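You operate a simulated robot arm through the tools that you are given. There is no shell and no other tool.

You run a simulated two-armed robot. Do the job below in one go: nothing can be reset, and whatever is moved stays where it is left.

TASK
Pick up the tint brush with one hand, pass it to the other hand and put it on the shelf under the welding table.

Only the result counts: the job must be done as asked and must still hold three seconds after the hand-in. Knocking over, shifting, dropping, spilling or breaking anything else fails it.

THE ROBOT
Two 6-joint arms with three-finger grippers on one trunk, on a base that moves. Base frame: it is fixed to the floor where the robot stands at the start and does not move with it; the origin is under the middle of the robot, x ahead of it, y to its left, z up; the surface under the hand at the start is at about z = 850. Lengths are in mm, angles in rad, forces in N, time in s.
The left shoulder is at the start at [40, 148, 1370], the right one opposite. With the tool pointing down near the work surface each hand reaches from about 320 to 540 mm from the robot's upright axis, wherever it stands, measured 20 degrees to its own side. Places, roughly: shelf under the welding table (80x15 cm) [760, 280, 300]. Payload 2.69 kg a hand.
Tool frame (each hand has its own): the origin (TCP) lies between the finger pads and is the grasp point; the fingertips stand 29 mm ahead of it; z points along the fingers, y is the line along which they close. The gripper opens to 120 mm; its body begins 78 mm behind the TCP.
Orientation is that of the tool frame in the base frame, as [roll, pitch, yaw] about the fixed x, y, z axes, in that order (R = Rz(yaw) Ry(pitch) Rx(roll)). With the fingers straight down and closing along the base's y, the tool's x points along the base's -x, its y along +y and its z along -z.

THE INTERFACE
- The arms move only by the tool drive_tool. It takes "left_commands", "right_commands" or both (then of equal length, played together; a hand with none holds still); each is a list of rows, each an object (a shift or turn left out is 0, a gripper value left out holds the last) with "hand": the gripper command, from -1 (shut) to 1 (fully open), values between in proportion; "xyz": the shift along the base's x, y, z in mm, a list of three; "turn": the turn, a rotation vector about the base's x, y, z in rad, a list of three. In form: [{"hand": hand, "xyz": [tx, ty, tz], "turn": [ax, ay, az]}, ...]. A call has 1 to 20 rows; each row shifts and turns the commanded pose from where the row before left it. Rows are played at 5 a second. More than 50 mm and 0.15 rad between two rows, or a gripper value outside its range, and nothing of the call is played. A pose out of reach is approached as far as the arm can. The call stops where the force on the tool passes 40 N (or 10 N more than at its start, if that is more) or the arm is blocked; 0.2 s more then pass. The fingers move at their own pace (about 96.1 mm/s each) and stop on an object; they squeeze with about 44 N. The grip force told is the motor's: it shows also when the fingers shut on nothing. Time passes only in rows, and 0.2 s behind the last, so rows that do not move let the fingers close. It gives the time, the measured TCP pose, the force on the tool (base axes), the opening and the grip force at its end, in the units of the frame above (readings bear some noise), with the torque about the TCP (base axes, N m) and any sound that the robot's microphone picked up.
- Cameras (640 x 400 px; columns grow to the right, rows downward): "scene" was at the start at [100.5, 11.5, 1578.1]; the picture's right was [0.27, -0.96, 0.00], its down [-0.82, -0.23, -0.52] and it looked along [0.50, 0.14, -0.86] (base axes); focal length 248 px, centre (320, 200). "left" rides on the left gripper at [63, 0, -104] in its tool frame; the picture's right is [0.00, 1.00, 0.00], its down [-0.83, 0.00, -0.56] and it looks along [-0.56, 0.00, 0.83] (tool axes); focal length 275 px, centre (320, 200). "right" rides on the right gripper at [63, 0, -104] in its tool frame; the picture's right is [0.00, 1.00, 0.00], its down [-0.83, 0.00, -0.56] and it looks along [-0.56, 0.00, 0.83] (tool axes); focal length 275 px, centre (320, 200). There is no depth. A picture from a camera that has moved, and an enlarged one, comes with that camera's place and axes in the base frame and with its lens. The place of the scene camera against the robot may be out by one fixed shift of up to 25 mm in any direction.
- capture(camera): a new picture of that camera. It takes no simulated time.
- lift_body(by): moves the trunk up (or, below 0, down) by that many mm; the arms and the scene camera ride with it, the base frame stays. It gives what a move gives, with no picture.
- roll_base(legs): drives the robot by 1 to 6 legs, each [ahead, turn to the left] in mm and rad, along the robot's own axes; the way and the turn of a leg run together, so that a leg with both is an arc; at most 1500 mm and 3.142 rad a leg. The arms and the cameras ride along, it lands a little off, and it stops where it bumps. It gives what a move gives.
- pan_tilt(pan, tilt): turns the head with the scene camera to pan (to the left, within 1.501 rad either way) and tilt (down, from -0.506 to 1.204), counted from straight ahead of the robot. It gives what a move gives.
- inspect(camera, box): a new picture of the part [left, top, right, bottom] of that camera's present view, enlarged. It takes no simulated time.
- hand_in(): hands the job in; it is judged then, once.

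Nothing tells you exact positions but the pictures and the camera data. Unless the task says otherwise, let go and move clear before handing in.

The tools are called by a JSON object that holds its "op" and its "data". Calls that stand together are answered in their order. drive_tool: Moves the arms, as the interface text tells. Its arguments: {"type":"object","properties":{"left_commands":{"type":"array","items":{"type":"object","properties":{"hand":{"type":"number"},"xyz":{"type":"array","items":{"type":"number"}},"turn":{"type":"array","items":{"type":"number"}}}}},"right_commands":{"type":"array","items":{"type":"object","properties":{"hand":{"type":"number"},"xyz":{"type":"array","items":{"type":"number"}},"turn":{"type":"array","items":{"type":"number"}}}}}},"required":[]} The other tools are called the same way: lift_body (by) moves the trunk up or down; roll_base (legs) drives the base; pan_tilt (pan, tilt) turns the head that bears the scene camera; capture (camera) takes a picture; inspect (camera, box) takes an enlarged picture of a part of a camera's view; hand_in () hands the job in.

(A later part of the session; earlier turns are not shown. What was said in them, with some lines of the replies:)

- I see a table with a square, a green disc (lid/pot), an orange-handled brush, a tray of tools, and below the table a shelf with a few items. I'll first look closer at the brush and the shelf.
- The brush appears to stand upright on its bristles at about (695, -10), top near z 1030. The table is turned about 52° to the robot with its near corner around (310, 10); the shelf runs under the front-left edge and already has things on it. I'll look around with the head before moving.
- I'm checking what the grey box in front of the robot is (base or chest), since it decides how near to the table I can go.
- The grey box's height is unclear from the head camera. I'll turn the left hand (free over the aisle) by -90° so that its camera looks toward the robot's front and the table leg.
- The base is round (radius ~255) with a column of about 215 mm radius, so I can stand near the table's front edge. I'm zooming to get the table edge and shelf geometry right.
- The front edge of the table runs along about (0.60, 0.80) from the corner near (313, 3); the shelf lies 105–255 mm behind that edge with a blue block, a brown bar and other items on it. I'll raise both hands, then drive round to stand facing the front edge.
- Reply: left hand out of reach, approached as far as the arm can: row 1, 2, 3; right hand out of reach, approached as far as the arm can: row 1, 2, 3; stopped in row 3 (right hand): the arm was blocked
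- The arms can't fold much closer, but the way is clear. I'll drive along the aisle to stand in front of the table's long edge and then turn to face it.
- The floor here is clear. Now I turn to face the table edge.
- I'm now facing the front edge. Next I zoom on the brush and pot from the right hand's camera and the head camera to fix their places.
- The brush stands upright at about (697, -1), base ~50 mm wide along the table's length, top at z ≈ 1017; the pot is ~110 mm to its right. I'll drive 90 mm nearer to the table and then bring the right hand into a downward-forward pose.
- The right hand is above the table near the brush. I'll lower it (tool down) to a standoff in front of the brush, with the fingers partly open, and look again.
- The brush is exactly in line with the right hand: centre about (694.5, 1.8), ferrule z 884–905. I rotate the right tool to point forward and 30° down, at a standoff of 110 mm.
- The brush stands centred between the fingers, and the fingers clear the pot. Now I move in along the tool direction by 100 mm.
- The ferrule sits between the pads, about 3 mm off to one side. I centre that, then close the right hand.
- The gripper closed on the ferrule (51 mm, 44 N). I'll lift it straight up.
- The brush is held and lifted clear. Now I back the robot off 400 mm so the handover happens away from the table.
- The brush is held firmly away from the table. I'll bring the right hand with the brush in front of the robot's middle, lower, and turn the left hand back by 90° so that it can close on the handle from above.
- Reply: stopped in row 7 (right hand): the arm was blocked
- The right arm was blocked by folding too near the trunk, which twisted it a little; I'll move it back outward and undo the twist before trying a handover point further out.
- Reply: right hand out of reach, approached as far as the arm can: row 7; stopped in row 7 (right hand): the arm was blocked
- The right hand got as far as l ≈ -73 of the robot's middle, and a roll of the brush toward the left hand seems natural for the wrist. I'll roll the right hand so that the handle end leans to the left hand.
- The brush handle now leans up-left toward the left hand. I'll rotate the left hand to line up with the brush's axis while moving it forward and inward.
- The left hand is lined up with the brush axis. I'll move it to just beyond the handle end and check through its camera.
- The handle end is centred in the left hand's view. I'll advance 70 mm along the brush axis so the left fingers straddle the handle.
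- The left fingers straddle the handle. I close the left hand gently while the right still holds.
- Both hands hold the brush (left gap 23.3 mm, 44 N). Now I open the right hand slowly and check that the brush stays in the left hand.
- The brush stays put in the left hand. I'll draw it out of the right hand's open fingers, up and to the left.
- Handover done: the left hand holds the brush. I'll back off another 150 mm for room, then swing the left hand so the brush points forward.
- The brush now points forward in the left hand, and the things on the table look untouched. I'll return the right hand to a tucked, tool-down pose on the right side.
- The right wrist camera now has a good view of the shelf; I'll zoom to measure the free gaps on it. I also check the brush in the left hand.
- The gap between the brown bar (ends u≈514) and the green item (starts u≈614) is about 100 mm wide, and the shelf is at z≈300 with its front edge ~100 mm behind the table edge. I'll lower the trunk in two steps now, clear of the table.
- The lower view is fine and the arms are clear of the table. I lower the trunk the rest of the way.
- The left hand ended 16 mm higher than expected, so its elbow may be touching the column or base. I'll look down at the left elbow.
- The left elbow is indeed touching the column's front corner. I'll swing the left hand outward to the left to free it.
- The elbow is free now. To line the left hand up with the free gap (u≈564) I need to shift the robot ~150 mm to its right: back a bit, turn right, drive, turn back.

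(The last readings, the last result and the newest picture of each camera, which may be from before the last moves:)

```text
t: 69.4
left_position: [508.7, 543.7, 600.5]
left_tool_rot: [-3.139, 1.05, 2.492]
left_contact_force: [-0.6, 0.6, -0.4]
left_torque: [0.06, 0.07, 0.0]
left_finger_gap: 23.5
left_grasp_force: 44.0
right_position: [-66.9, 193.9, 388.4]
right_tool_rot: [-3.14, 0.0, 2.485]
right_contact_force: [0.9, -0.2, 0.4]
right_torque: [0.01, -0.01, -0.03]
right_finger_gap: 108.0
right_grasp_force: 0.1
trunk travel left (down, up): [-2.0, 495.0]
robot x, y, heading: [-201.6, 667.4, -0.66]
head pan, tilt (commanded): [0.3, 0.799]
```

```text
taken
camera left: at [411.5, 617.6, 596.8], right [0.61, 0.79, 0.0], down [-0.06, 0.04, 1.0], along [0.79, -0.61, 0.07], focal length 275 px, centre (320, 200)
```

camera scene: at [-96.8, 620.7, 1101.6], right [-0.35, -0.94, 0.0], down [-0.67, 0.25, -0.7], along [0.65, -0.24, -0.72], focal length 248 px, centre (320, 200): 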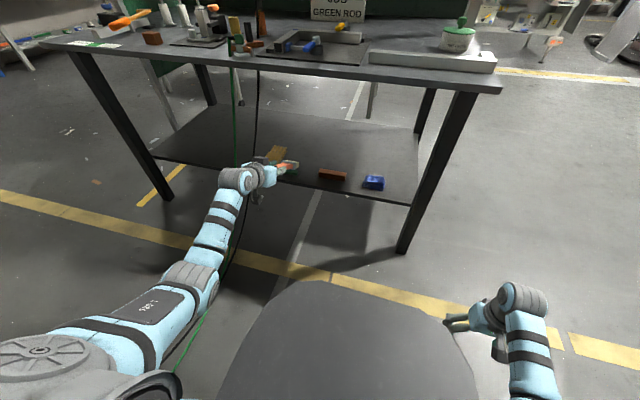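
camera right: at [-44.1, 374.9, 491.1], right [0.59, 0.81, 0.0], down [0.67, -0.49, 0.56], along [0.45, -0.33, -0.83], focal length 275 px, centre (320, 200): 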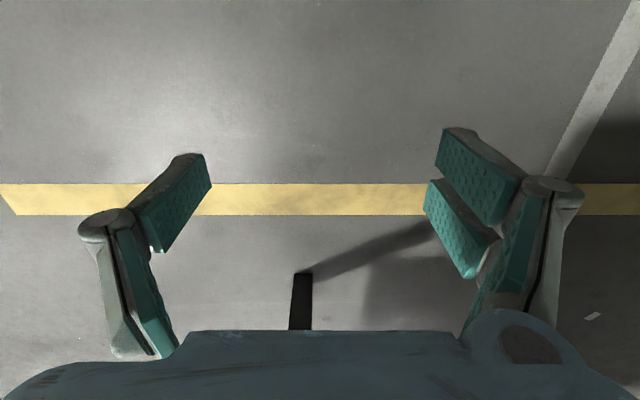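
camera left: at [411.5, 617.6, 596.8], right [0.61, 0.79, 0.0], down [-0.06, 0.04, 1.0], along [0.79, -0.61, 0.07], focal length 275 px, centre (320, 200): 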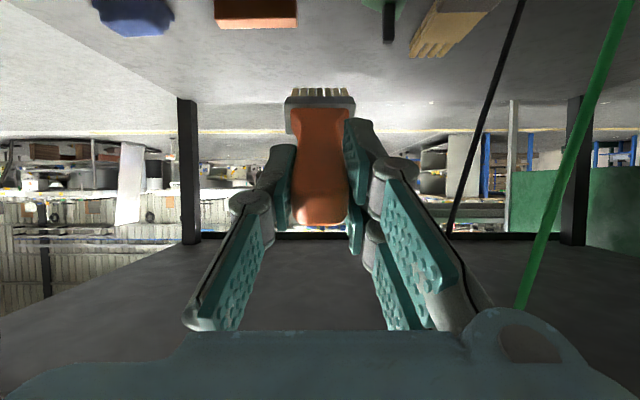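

I'm at heading -0.655, nearly square to the table, with the brush at u≈550. I'll lower the left hand toward placing height here in free space to check the reach.

{"op": "drive_tool", "data": {"left_commands": [{"xyz": [-7.7, 9.7, -40]}, {"xyz": [-7.7, 9.7, -40]}, {"xyz": [-7.7, 9.7, -40]}, {"xyz": [-7.7, 9.7, -40]}, {"xyz": [-7.7, 9.7, -40]}]}}

{"op": "capture", "data": {"camera": "scene"}}

{"op": "capture", "data": {"camera": "left"}}

```text
t: 70.6
left_position: [470.9, 592.9, 398.4]
left_tool_rot: [-3.141, 1.048, 2.492]
left_contact_force: [0.0, -0.1, -0.3]
left_torque: [0.03, 0.02, -0.01]
left_finger_gap: 23.4
left_grasp_force: 44.5
right_position: [-66.7, 193.8, 387.5]
right_tool_rot: [-3.139, -0.001, 2.485]
right_contact_force: [-0.9, -0.1, -0.6]
right_torque: [-0.01, -0.01, 0.0]
right_finger_gap: 108.0
right_grasp_force: 0.2
trunk travel left (down, up): [-2.0, 495.0]
robot x, y, heading: [-204.5, 670.9, -0.654]
head pan, tilt (commanded): [0.3, 0.799]
```

```text
taken
camera scene: at [-96.4, 620.6, 1101.6], right [-0.35, -0.94, 0.0], down [-0.67, 0.25, -0.7], along [0.65, -0.24, -0.72], focal length 248 px, centre (320, 200)
```

scene: 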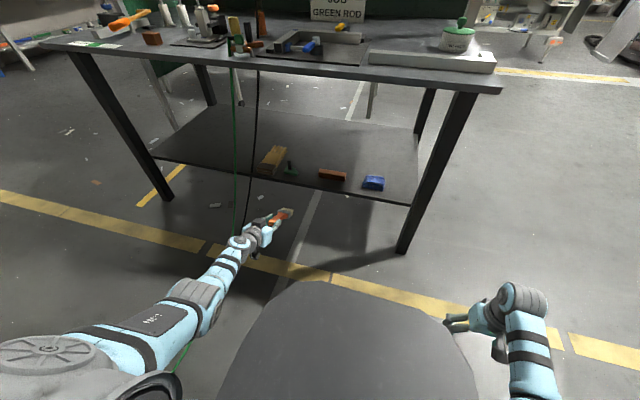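

```text
taken
camera left: at [373.0, 666.0, 395.8], right [0.61, 0.8, 0.0], down [-0.06, 0.04, 1.0], along [0.79, -0.61, 0.07], focal length 275 px, centre (320, 200)
```

left: 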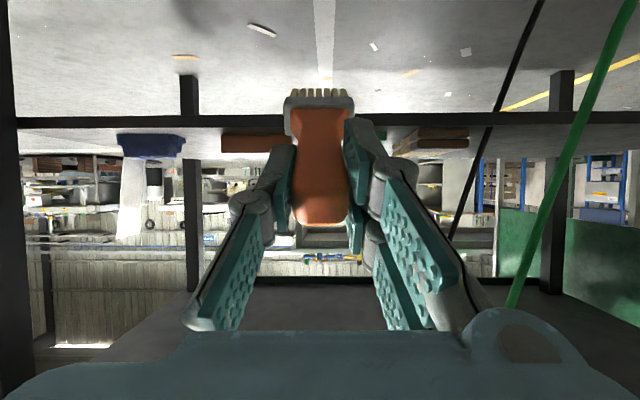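

Reach is fine here. I zoom in on the shelf edge and objects to get the shelf's height more exactly.

{"op": "inspect", "data": {"camera": "left", "box": [100, 80, 300, 200]}}

{"op": "inspect", "data": {"camera": "left", "box": [280, 70, 500, 200]}}

{"op": "inspect", "data": {"camera": "scene", "box": [160, 120, 420, 300]}}

```text
3.20 times, centred on (200, 140) of left
camera zoom: at [373.0, 666.0, 395.8], right [0.61, 0.8, 0.0], down [-0.06, 0.04, 1.0], along [0.79, -0.61, 0.07], focal length 881 px, centre (704, 392)
```

zoom: 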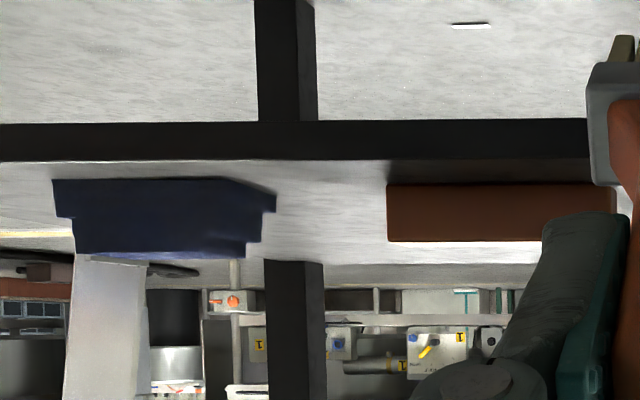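

```text
2.91 times, centred on (390, 135) of left
camera zoom: at [373.0, 666.0, 395.8], right [0.61, 0.8, 0.0], down [-0.06, 0.04, 1.0], along [0.79, -0.61, 0.07], focal length 801 px, centre (116, 389)
```

zoom: 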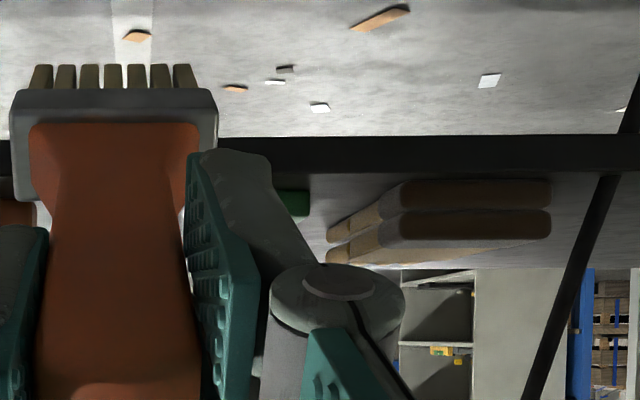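

```text
2.22 times, centred on (290, 210) of scene
camera zoom: at [-96.4, 620.6, 1101.6], right [-0.35, -0.94, 0.0], down [-0.67, 0.25, -0.7], along [0.65, -0.24, -0.72], focal length 551 px, centre (387, 178)
```

zoom: 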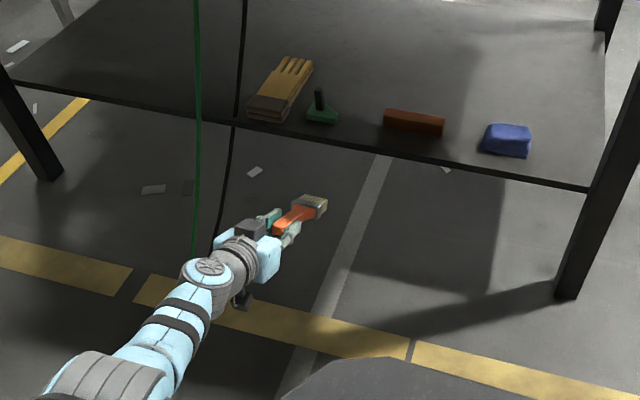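

The shelf top comes out at z≈312, its front edge at in≈97, and the free gap is u 512–614; the brush is on u≈566. I'll flatten the left tool to ~17° below horizontal while drawing it closer, and tuck the right hand in further.

{"op": "drive_tool", "data": {"left_commands": [{"xyz": [-19.8, 15.2, 5], "turn": [-0.0344, -0.0452, 0]}, {"xyz": [-19.8, 15.2, 5], "turn": [-0.0344, -0.0452, 0]}, {"xyz": [-19.8, 15.2, 5], "turn": [-0.0344, -0.0452, 0]}, {"xyz": [-19.8, 15.2, 5], "turn": [-0.0344, -0.0452, 0]}], "right_commands": [{"hand": 0.3, "xyz": [-20, 2.7, 0]}, {"hand": -0.2, "xyz": [-20, 2.7, 0]}, {"hand": -0.5, "xyz": [-20, 2.7, 0]}, {"hand": -0.5, "xyz": [-20, 2.7, 0]}]}}

{"op": "capture", "data": {"camera": "left"}}

{"op": "capture", "data": {"camera": "scene"}}

```text
t: 71.6
left_position: [389.7, 652.2, 418.0]
left_tool_rot: [-3.141, 1.278, 2.489]
left_contact_force: [0.2, -0.1, -0.6]
left_torque: [0.06, 0.09, 0.01]
left_finger_gap: 23.1
left_grasp_force: 44.0
right_position: [-146.1, 206.2, 387.1]
right_tool_rot: [-3.141, 0.0, 2.486]
right_contact_force: [-0.6, 0.7, -0.3]
right_torque: [0.03, -0.03, -0.01]
right_finger_gap: 30.0
right_grasp_force: 0.2
trunk travel left (down, up): [-2.0, 495.0]
robot x, y, heading: [-201.2, 671.3, -0.661]
head pan, tilt (commanded): [0.3, 0.799]
```

```text
taken
camera left: at [295.5, 723.9, 388.0], right [0.61, 0.79, 0.0], down [-0.24, 0.17, 0.96], along [0.76, -0.58, 0.29], focal length 275 px, centre (320, 200)
```

left: 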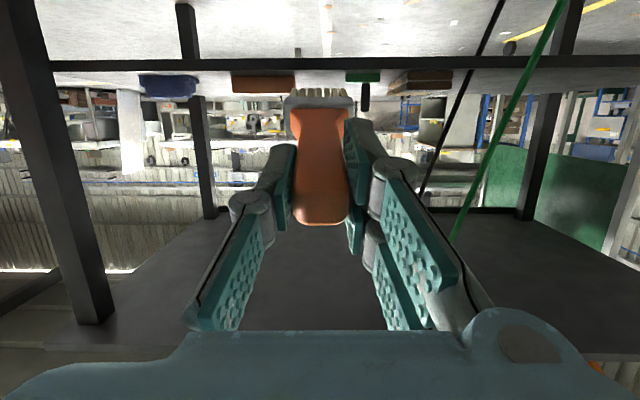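

```text
taken
camera scene: at [-97.3, 620.9, 1101.7], right [-0.35, -0.94, 0.0], down [-0.67, 0.25, -0.7], along [0.65, -0.24, -0.72], focal length 248 px, centre (320, 200)
```

scene: 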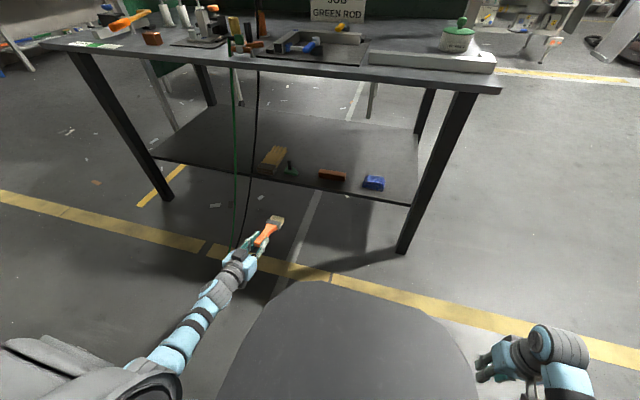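

The brush points straight at the gap's middle. I'll drive forward 300 mm and check.

{"op": "roll_base", "data": {"legs": [[300, 0]]}}

{"op": "capture", "data": {"camera": "left"}}

{"op": "capture", "data": {"camera": "scene"}}

```text
t: 73.6
left_position: [626.3, 467.3, 418.4]
left_tool_rot: [-3.138, 1.278, 2.491]
left_contact_force: [0.9, 0.6, -1.4]
left_torque: [0.08, 0.12, -0.01]
left_finger_gap: 23.1
left_grasp_force: 44.2
right_position: [89.6, 23.3, 386.9]
right_tool_rot: [-3.141, -0.001, 2.486]
right_contact_force: [-0.4, -0.2, 0.7]
right_torque: [0.0, 0.01, -0.01]
right_finger_gap: 30.2
right_grasp_force: 0.0
trunk travel left (down, up): [-2.0, 495.0]
robot x, y, heading: [35.8, 488.6, -0.657]
head pan, tilt (commanded): [0.3, 0.799]
```

```text
taken
camera left: at [532.8, 540.2, 387.5], right [0.61, 0.79, 0.0], down [-0.23, 0.17, 0.96], along [0.76, -0.58, 0.29], focal length 275 px, centre (320, 200)
```

left: 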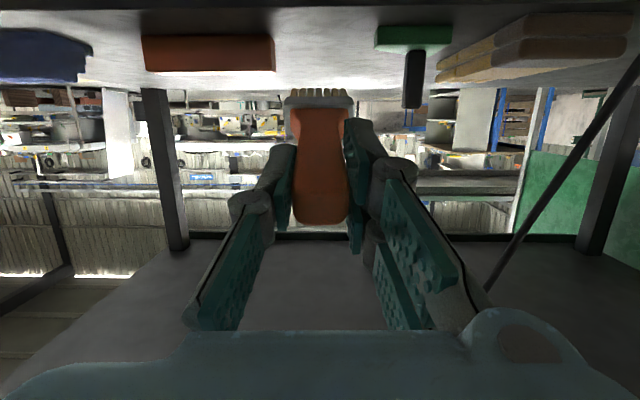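

```text
taken
camera scene: at [140.3, 437.5, 1101.6], right [-0.35, -0.94, 0.0], down [-0.67, 0.25, -0.7], along [0.65, -0.24, -0.72], focal length 248 px, centre (320, 200)
```

scene: 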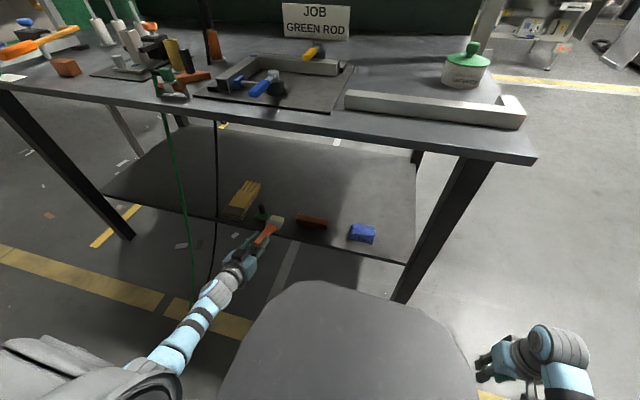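

The brush tip is now at the shelf's front edge, 5–6 mm off the gap's middle. I'll shift it 6 mm to the left, then drive the remaining 150 mm.

{"op": "drive_tool", "data": {"left_commands": [{"xyz": [3.6, 4.8, 0]}, {"xyz": [0, 0, 0]}]}}

{"op": "roll_base", "data": {"legs": [[80, 0]]}}

{"op": "capture", "data": {"camera": "left"}}

{"op": "inspect", "data": {"camera": "scene", "box": [180, 120, 420, 300]}}

```text
t: 74.2
left_position: [629.4, 474.1, 419.1]
left_tool_rot: [-3.138, 1.276, 2.492]
left_contact_force: [-0.3, -0.5, -0.8]
left_torque: [0.07, 0.08, -0.02]
left_finger_gap: 23.2
left_grasp_force: 44.2
right_position: [90.2, 21.6, 388.7]
right_tool_rot: [-3.14, 0.001, 2.483]
right_contact_force: [0.2, -0.2, -0.4]
right_torque: [0.0, 0.02, 0.01]
right_finger_gap: 30.1
right_grasp_force: 0.0
trunk travel left (down, up): [-2.0, 495.0]
robot x, y, heading: [34.7, 486.2, -0.66]
head pan, tilt (commanded): [0.3, 0.799]
```

```text
t: 75.3
left_position: [694.6, 423.4, 417.8]
left_tool_rot: [-3.139, 1.278, 2.491]
left_contact_force: [0.3, -1.1, -0.4]
left_torque: [0.07, 0.06, 0.0]
left_finger_gap: 23.1
left_grasp_force: 44.1
right_position: [153.3, -26.2, 386.5]
right_tool_rot: [-3.14, -0.001, 2.485]
right_contact_force: [-0.2, 0.7, -0.4]
right_torque: [0.02, 0.01, 0.01]
right_finger_gap: 29.8
right_grasp_force: 0.0
trunk travel left (down, up): [-2.0, 495.0]
robot x, y, heading: [97.7, 435.0, -0.657]
head pan, tilt (commanded): [0.3, 0.799]
```

```text
taken
camera left: at [600.0, 494.8, 387.7], right [0.61, 0.79, 0.0], down [-0.23, 0.17, 0.96], along [0.76, -0.58, 0.29], focal length 275 px, centre (320, 200)
```

left: 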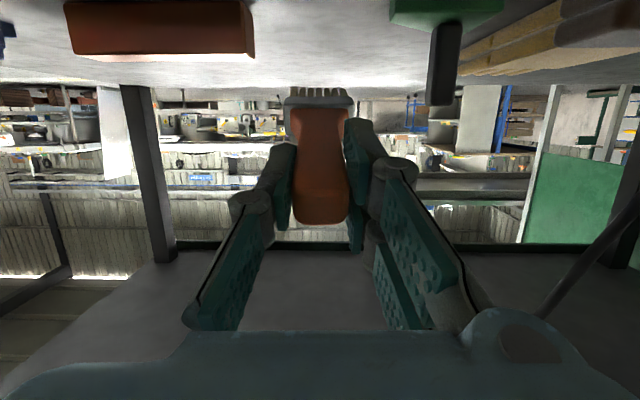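

```text
2.22 times, centred on (300, 210) of scene
camera zoom: at [204.5, 387.7, 1101.5], right [-0.35, -0.94, 0.0], down [-0.67, 0.25, -0.7], along [0.65, -0.24, -0.72], focal length 551 px, centre (364, 178)
```

zoom: 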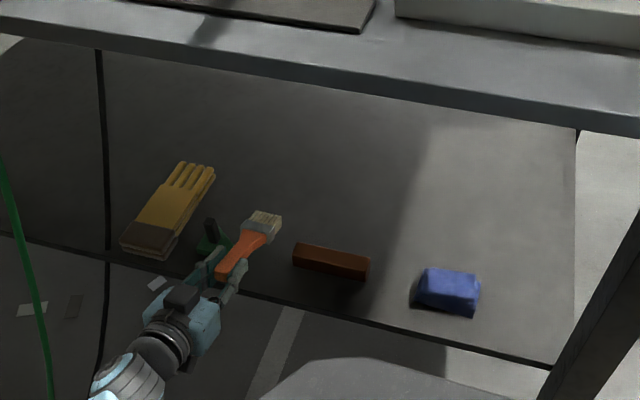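

Centred in the gap. I drive the last ~72 mm.

{"op": "roll_base", "data": {"legs": [[72, 0]]}}

{"op": "capture", "data": {"camera": "left"}}

{"op": "inspect", "data": {"camera": "scene", "box": [180, 120, 420, 300]}}

```text
t: 76.3
left_position: [751.6, 378.7, 417.2]
left_tool_rot: [-3.138, 1.275, 2.491]
left_contact_force: [-0.3, -0.6, -0.8]
left_torque: [0.06, 0.04, -0.03]
left_finger_gap: 23.4
left_grasp_force: 43.4
right_position: [210.4, -70.7, 387.0]
right_tool_rot: [-3.139, 0.0, 2.483]
right_contact_force: [1.1, 0.7, -0.3]
right_torque: [0.01, -0.04, 0.02]
right_finger_gap: 30.1
right_grasp_force: 0.1
trunk travel left (down, up): [-2.0, 495.0]
robot x, y, heading: [153.1, 389.3, -0.664]
head pan, tilt (commanded): [0.3, 0.799]
```

```text
taken
camera left: at [657.4, 450.3, 387.7], right [0.61, 0.79, 0.0], down [-0.23, 0.17, 0.96], along [0.76, -0.58, 0.29], focal length 275 px, centre (320, 200)
```

left: 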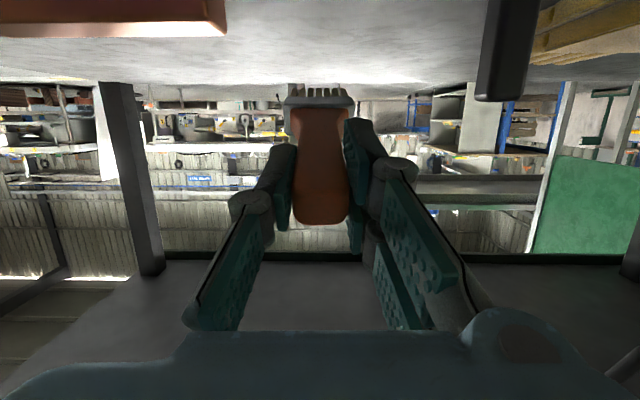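

```text
2.22 times, centred on (300, 210) of scene
camera zoom: at [261.9, 343.2, 1101.5], right [-0.35, -0.94, 0.0], down [-0.67, 0.25, -0.7], along [0.65, -0.24, -0.72], focal length 551 px, centre (364, 178)
```

zoom: 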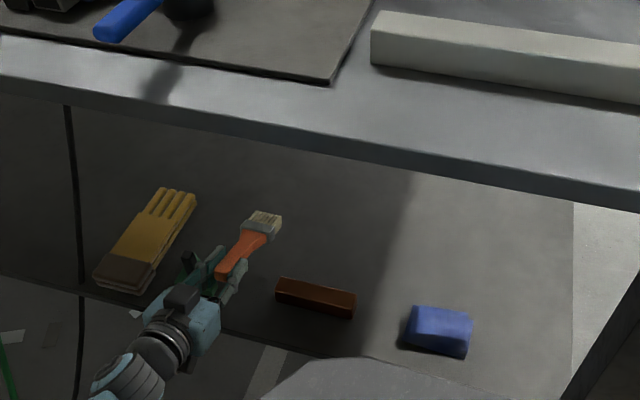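

The brush tip is over the shelf at in≈264 and centred (u≈564) between the brown bar and the green item. I'll lower it now, slowly.

{"op": "drive_tool", "data": {"left_commands": [{"xyz": [0, 0, -10]}, {"xyz": [0, 0, -10]}, {"xyz": [0, 0, -10]}, {"xyz": [0, 0, -10]}]}}

{"op": "capture", "data": {"camera": "left"}}

{"op": "inspect", "data": {"camera": "scene", "box": [220, 180, 340, 270]}}

```text
t: 77.3
left_position: [751.8, 378.9, 377.4]
left_tool_rot: [-3.138, 1.277, 2.491]
left_contact_force: [-0.3, 0.3, -1.1]
left_torque: [0.07, 0.07, -0.02]
left_finger_gap: 23.3
left_grasp_force: 44.1
right_position: [210.1, -70.4, 388.9]
right_tool_rot: [-3.139, 0.0, 2.483]
right_contact_force: [0.3, -0.1, 1.0]
right_torque: [0.02, -0.05, -0.01]
right_finger_gap: 29.8
right_grasp_force: 0.2
trunk travel left (down, up): [-2.0, 495.0]
robot x, y, heading: [154.1, 392.3, -0.659]
head pan, tilt (commanded): [0.3, 0.799]
```

```text
taken
camera left: at [657.6, 450.0, 347.9], right [0.61, 0.79, 0.0], down [-0.23, 0.18, 0.96], along [0.76, -0.58, 0.29], focal length 275 px, centre (320, 200)
```

left: 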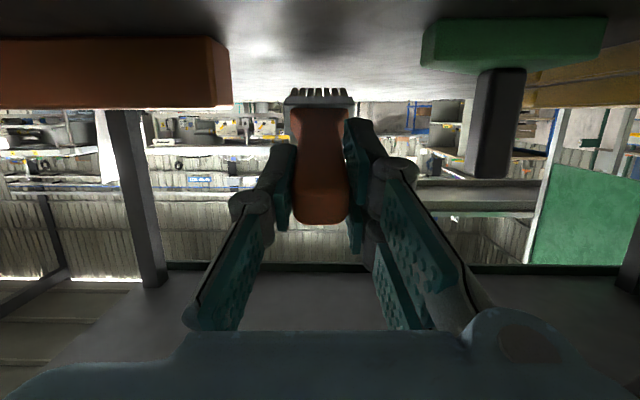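

```text
4.44 times, centred on (280, 225) of scene
camera zoom: at [261.2, 343.8, 1101.6], right [-0.35, -0.94, 0.0], down [-0.67, 0.25, -0.7], along [0.65, -0.24, -0.72], focal length 1101 px, centre (498, 89)
```

zoom: 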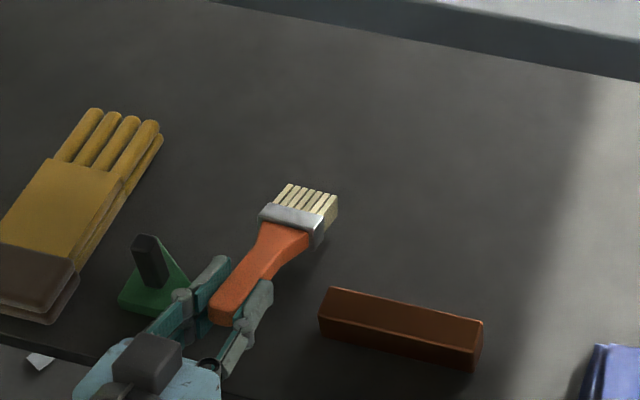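

The view shows clear margins on both sides. I continue down in small steps, watching for contact.

{"op": "drive_tool", "data": {"left_commands": [{"xyz": [0, 0, -4]}, {"xyz": [0, 0, -4]}, {"xyz": [0, 0, -3]}]}}

{"op": "inspect", "data": {"camera": "scene", "box": [240, 200, 320, 260]}}

```text
t: 78.1
left_position: [751.5, 379.9, 368.4]
left_tool_rot: [-3.136, 1.275, 2.489]
left_contact_force: [0.0, -0.6, -1.0]
left_torque: [0.12, 0.12, -0.01]
left_finger_gap: 23.5
left_grasp_force: 43.7
right_position: [211.4, -70.5, 387.3]
right_tool_rot: [-3.139, -0.001, 2.484]
right_contact_force: [0.8, 0.3, 0.3]
right_torque: [0.02, 0.01, -0.02]
right_finger_gap: 30.2
right_grasp_force: 0.0
trunk travel left (down, up): [-2.0, 495.0]
robot x, y, heading: [154.0, 391.6, -0.659]
head pan, tilt (commanded): [0.3, 0.799]
```

```text
6.67 times, centred on (280, 230) of scene
camera zoom: at [261.2, 343.8, 1101.6], right [-0.35, -0.94, 0.0], down [-0.67, 0.25, -0.7], along [0.65, -0.24, -0.72], focal length 1652 px, centre (587, 0)
```

zoom: 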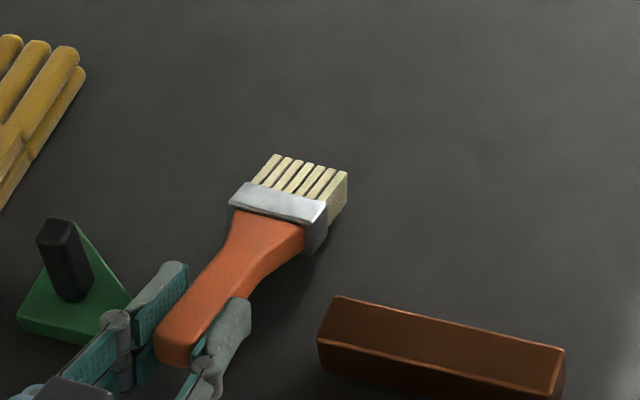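

{"op": "drive_tool", "data": {"left_commands": [{"xyz": [0, 0, -2]}, {"xyz": [0, 0, -2]}]}}

{"op": "drive_tool", "data": {"left_commands": [{"xyz": [0, 0, -2]}, {"xyz": [0, 0, 0]}]}}

{"op": "capture", "data": {"camera": "left"}}

```text
t: 78.7
left_position: [751.5, 380.3, 364.9]
left_tool_rot: [-3.133, 1.277, 2.488]
left_contact_force: [1.7, 0.5, 3.7]
left_torque: [-0.18, -0.61, 0.2]
left_finger_gap: 23.1
left_grasp_force: 43.8
right_position: [209.9, -70.1, 387.2]
right_tool_rot: [-3.14, 0.0, 2.484]
right_contact_force: [0.9, -0.9, 0.8]
right_torque: [-0.01, 0.01, 0.0]
right_finger_gap: 30.0
right_grasp_force: 0.1
trunk travel left (down, up): [-2.0, 495.0]
robot x, y, heading: [150.4, 392.9, -0.661]
head pan, tilt (commanded): [0.3, 0.799]
```

```text
t: 79.3
left_position: [750.9, 379.4, 365.1]
left_tool_rot: [-3.135, 1.276, 2.489]
left_contact_force: [-2.1, 3.8, 11.5]
left_torque: [-0.92, -1.27, 0.09]
left_finger_gap: 23.3
left_grasp_force: 44.2
right_position: [209.2, -70.6, 387.5]
right_tool_rot: [3.141, 0.003, 2.484]
right_contact_force: [-0.5, 0.0, 0.2]
right_torque: [0.0, 0.03, 0.02]
right_finger_gap: 30.0
right_grasp_force: 0.1
trunk travel left (down, up): [-2.0, 495.0]
robot x, y, heading: [158.5, 392.9, -0.66]
head pan, tilt (commanded): [0.3, 0.799]
```

```text
taken
camera left: at [658.2, 450.9, 334.2], right [0.62, 0.79, 0.0], down [-0.23, 0.18, 0.96], along [0.75, -0.59, 0.29], focal length 275 px, centre (320, 200)
```

left: 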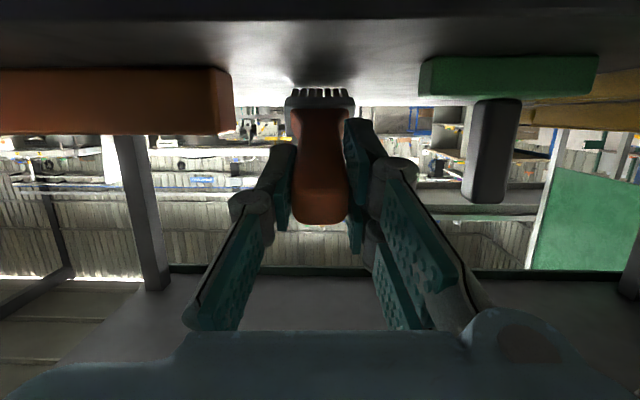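

Contact with the shelf (about 11 N) at TCP z≈365. I'll relieve the pressure slightly, then open the left fingers just enough to let the brush settle flat.

{"op": "drive_tool", "data": {"left_commands": [{"xyz": [0, 0, 2]}, {"xyz": [0, 0, 0]}]}}

```text
t: 79.9
left_position: [749.7, 378.3, 364.8]
left_tool_rot: [-3.133, 1.273, 2.49]
left_contact_force: [1.6, -1.6, 4.4]
left_torque: [-0.59, -0.73, -0.12]
left_finger_gap: 23.4
left_grasp_force: 43.9
right_position: [208.4, -70.3, 387.9]
right_tool_rot: [-3.14, -0.001, 2.481]
right_contact_force: [0.0, 0.1, -0.7]
right_torque: [0.0, 0.0, 0.0]
right_finger_gap: 30.3
right_grasp_force: 0.0
trunk travel left (down, up): [-2.0, 495.0]
robot x, y, heading: [155.3, 392.5, -0.66]
head pan, tilt (commanded): [0.3, 0.799]
```

{"op": "drive_tool", "data": {"left_commands": [{"hand": -0.58}, {"hand": -0.54}, {"hand": -0.5}, {"hand": -0.42}, {"hand": -0.34}, {"hand": -0.3}, {"hand": -0.3}, {"hand": -0.3}]}}

{"op": "capture", "data": {"camera": "left"}}

{"op": "inspect", "data": {"camera": "scene", "box": [240, 200, 320, 260]}}

```text
t: 81.7
left_position: [751.1, 379.6, 364.8]
left_tool_rot: [-3.133, 1.273, 2.489]
left_contact_force: [0.2, -0.5, 1.0]
left_torque: [0.01, -0.02, 0.02]
left_finger_gap: 41.8
left_grasp_force: 0.0
right_position: [210.5, -71.2, 386.8]
right_tool_rot: [-3.139, 0.0, 2.484]
right_contact_force: [0.3, 0.3, -0.9]
right_torque: [0.01, 0.01, 0.0]
right_finger_gap: 30.2
right_grasp_force: 0.1
trunk travel left (down, up): [-2.0, 495.0]
robot x, y, heading: [153.3, 391.7, -0.66]
head pan, tilt (commanded): [0.3, 0.799]
```

```text
taken
camera left: at [657.9, 451.2, 334.5], right [0.61, 0.79, 0.0], down [-0.23, 0.18, 0.96], along [0.76, -0.59, 0.29], focal length 275 px, centre (320, 200)
```

left: 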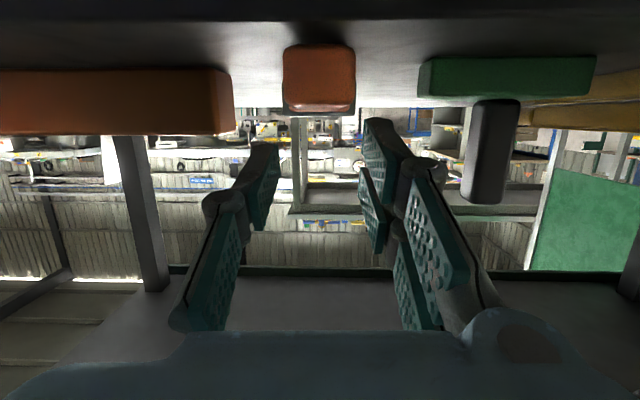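

```text
6.67 times, centred on (280, 230) of scene
camera zoom: at [261.0, 343.8, 1101.7], right [-0.35, -0.94, 0.0], down [-0.67, 0.25, -0.7], along [0.65, -0.24, -0.72], focal length 1652 px, centre (587, 0)
```

zoom: 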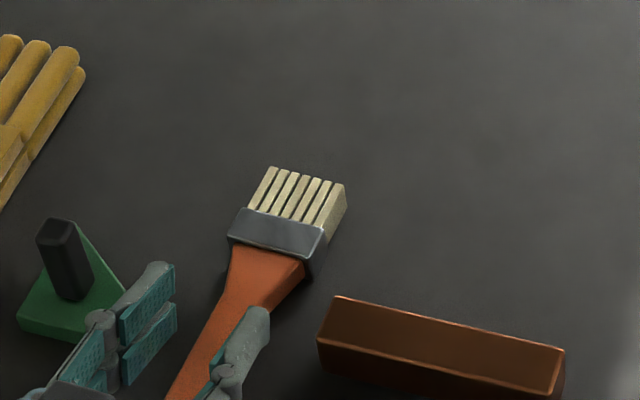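

The brush lies flat on the shelf between the brown bar and the green item. I'll raise the open left hand clear and drive straight back.

{"op": "drive_tool", "data": {"left_commands": [{"xyz": [0, 0, 10]}, {"xyz": [0, 0, 15]}, {"xyz": [0, 0, 20]}]}}

{"op": "capture", "data": {"camera": "left"}}

{"op": "roll_base", "data": {"legs": [[-200, 0]]}}

{"op": "capture", "data": {"camera": "left"}}

{"op": "inspect", "data": {"camera": "scene", "box": [180, 100, 420, 280]}}

```text
t: 82.5
left_position: [752.2, 379.4, 408.5]
left_tool_rot: [-3.139, 1.278, 2.489]
left_contact_force: [-0.8, -0.2, -0.1]
left_torque: [0.01, 0.05, 0.0]
left_finger_gap: 42.4
left_grasp_force: 0.0
right_position: [210.6, -71.5, 387.6]
right_tool_rot: [-3.14, 0.0, 2.483]
right_contact_force: [0.9, 0.0, 1.1]
right_torque: [0.02, -0.03, 0.0]
right_finger_gap: 30.1
right_grasp_force: 0.1
trunk travel left (down, up): [-2.0, 495.0]
robot x, y, heading: [156.8, 391.8, -0.666]
head pan, tilt (commanded): [0.3, 0.799]
```

```text
taken
camera left: at [657.9, 451.4, 378.3], right [0.61, 0.79, 0.0], down [-0.23, 0.18, 0.96], along [0.76, -0.58, 0.29], focal length 275 px, centre (320, 200)
```

left: 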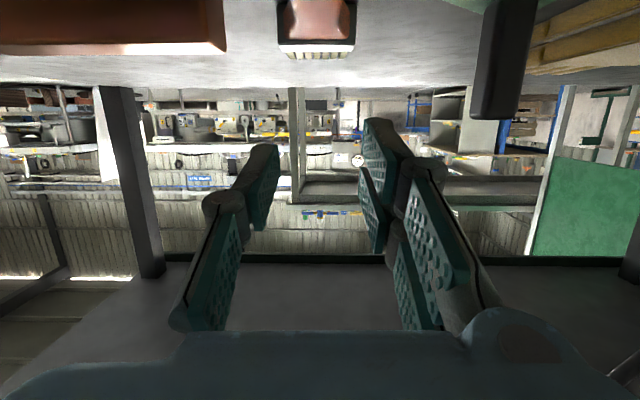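

```text
t: 84.1
left_position: [592.3, 504.8, 408.0]
left_tool_rot: [-3.136, 1.28, 2.489]
left_contact_force: [0.2, 0.3, 0.4]
left_torque: [0.02, 0.03, 0.01]
left_finger_gap: 42.2
left_grasp_force: 0.0
right_position: [52.3, 52.8, 386.5]
right_tool_rot: [-3.14, 0.0, 2.485]
right_contact_force: [-0.2, 0.8, -0.1]
right_torque: [0.03, -0.01, -0.01]
right_finger_gap: 29.8
right_grasp_force: 0.0
trunk travel left (down, up): [-2.0, 495.0]
robot x, y, heading: [-6.2, 513.1, -0.662]
head pan, tilt (commanded): [0.3, 0.799]
```

```text
taken
camera left: at [498.5, 575.1, 378.3], right [0.61, 0.79, 0.0], down [-0.23, 0.18, 0.96], along [0.76, -0.58, 0.29], focal length 275 px, centre (320, 200)
```

left: 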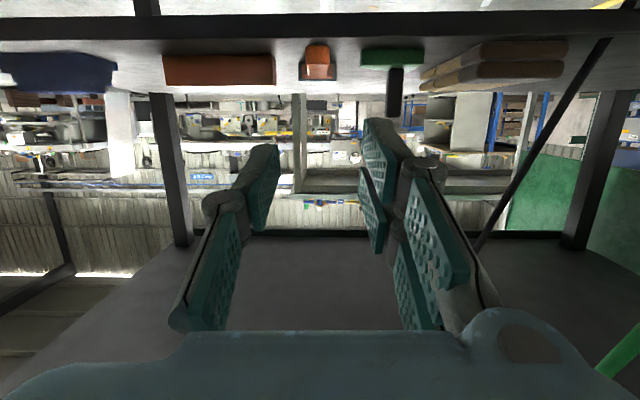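

```text
2.22 times, centred on (300, 190) of scene
camera zoom: at [101.2, 467.5, 1101.7], right [-0.35, -0.94, 0.0], down [-0.67, 0.25, -0.7], along [0.65, -0.24, -0.72], focal length 551 px, centre (364, 222)
```

zoom: 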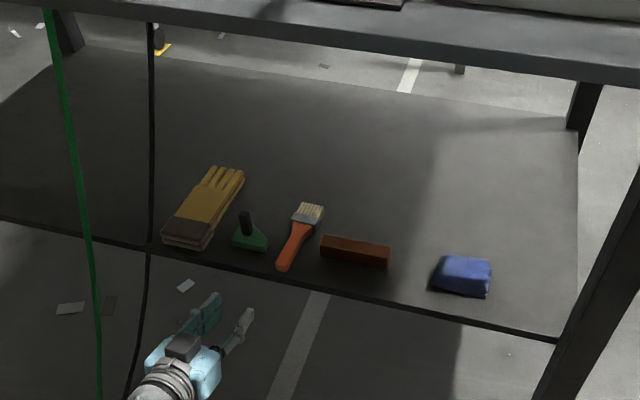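

The brush rests on the shelf, separate from its neighbours. I take one last closer look at it and at the whole table before handing in.

{"op": "inspect", "data": {"camera": "scene", "box": [250, 170, 350, 240]}}

{"op": "pan_tilt", "data": {"pan": 0.15, "tilt": 0.6}}

{"op": "capture", "data": {"camera": "scene"}}

```text
5.71 times, centred on (300, 205) of scene
camera zoom: at [101.2, 467.5, 1101.7], right [-0.35, -0.94, 0.0], down [-0.67, 0.25, -0.7], along [0.65, -0.24, -0.72], focal length 1416 px, centre (434, 171)
```

zoom: 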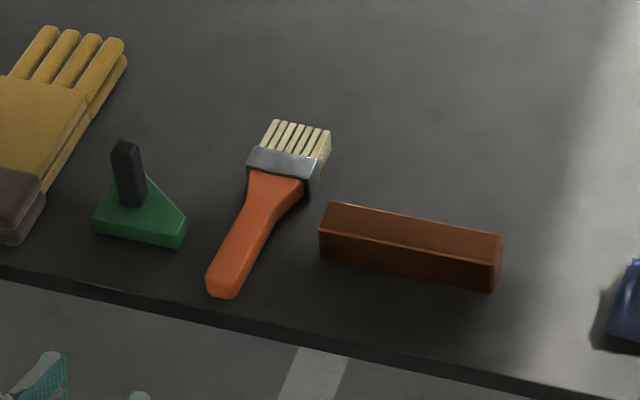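

```text
t: 84.8
left_position: [592.2, 503.2, 408.8]
left_tool_rot: [-3.139, 1.278, 2.491]
left_contact_force: [0.2, -0.1, -0.3]
left_torque: [0.02, -0.01, 0.01]
left_finger_gap: 42.2
left_grasp_force: 0.0
right_position: [52.5, 52.9, 386.9]
right_tool_rot: [-3.14, -0.001, 2.483]
right_contact_force: [0.5, 1.0, -0.4]
right_torque: [0.01, -0.02, 0.0]
right_finger_gap: 30.2
right_grasp_force: 0.1
trunk travel left (down, up): [-2.0, 495.0]
robot x, y, heading: [-6.4, 515.6, -0.66]
head pan, tilt (commanded): [0.15, 0.6]
```

```text
taken
camera scene: at [103.5, 452.4, 1118.5], right [-0.49, -0.87, 0.0], down [-0.49, 0.28, -0.82], along [0.72, -0.4, -0.57], focal length 248 px, centre (320, 200)
```

scene: 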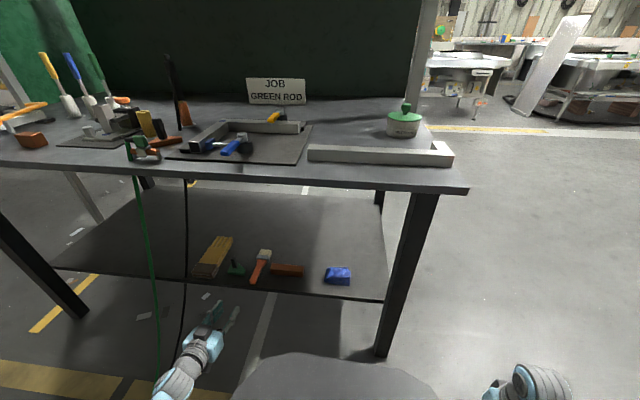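

The brush lies flat and wholly on the shelf, clear of the green item and the brown bar. Everything else on the table and shelf looks where it was, and both hands are clear, so I hand the job in.

{"op": "hand_in", "data": {}}

```text
The job is handed in.
```

The tint brush is on the shelf under the welding table, and I handed the job in. No verdict came back from the hand-in.

- **Pick-up and handover:** The right hand picked the brush up by its metal collar. It passed the brush to the left hand in front of the robot, away from the table.
- **Placement:** The brush lies flat near the front of the shelf, in the gap between the brown bar and the green item. It touches neither.
- **Other objects:** In the last pictures everything else on the table and shelf looked where it was before. Both hands had let go and moved clear.

While I lowered the trunk, the left elbow pressed against the robot's own column. I swung the arm outward to free it, and the left hand kept its grip on the brush.
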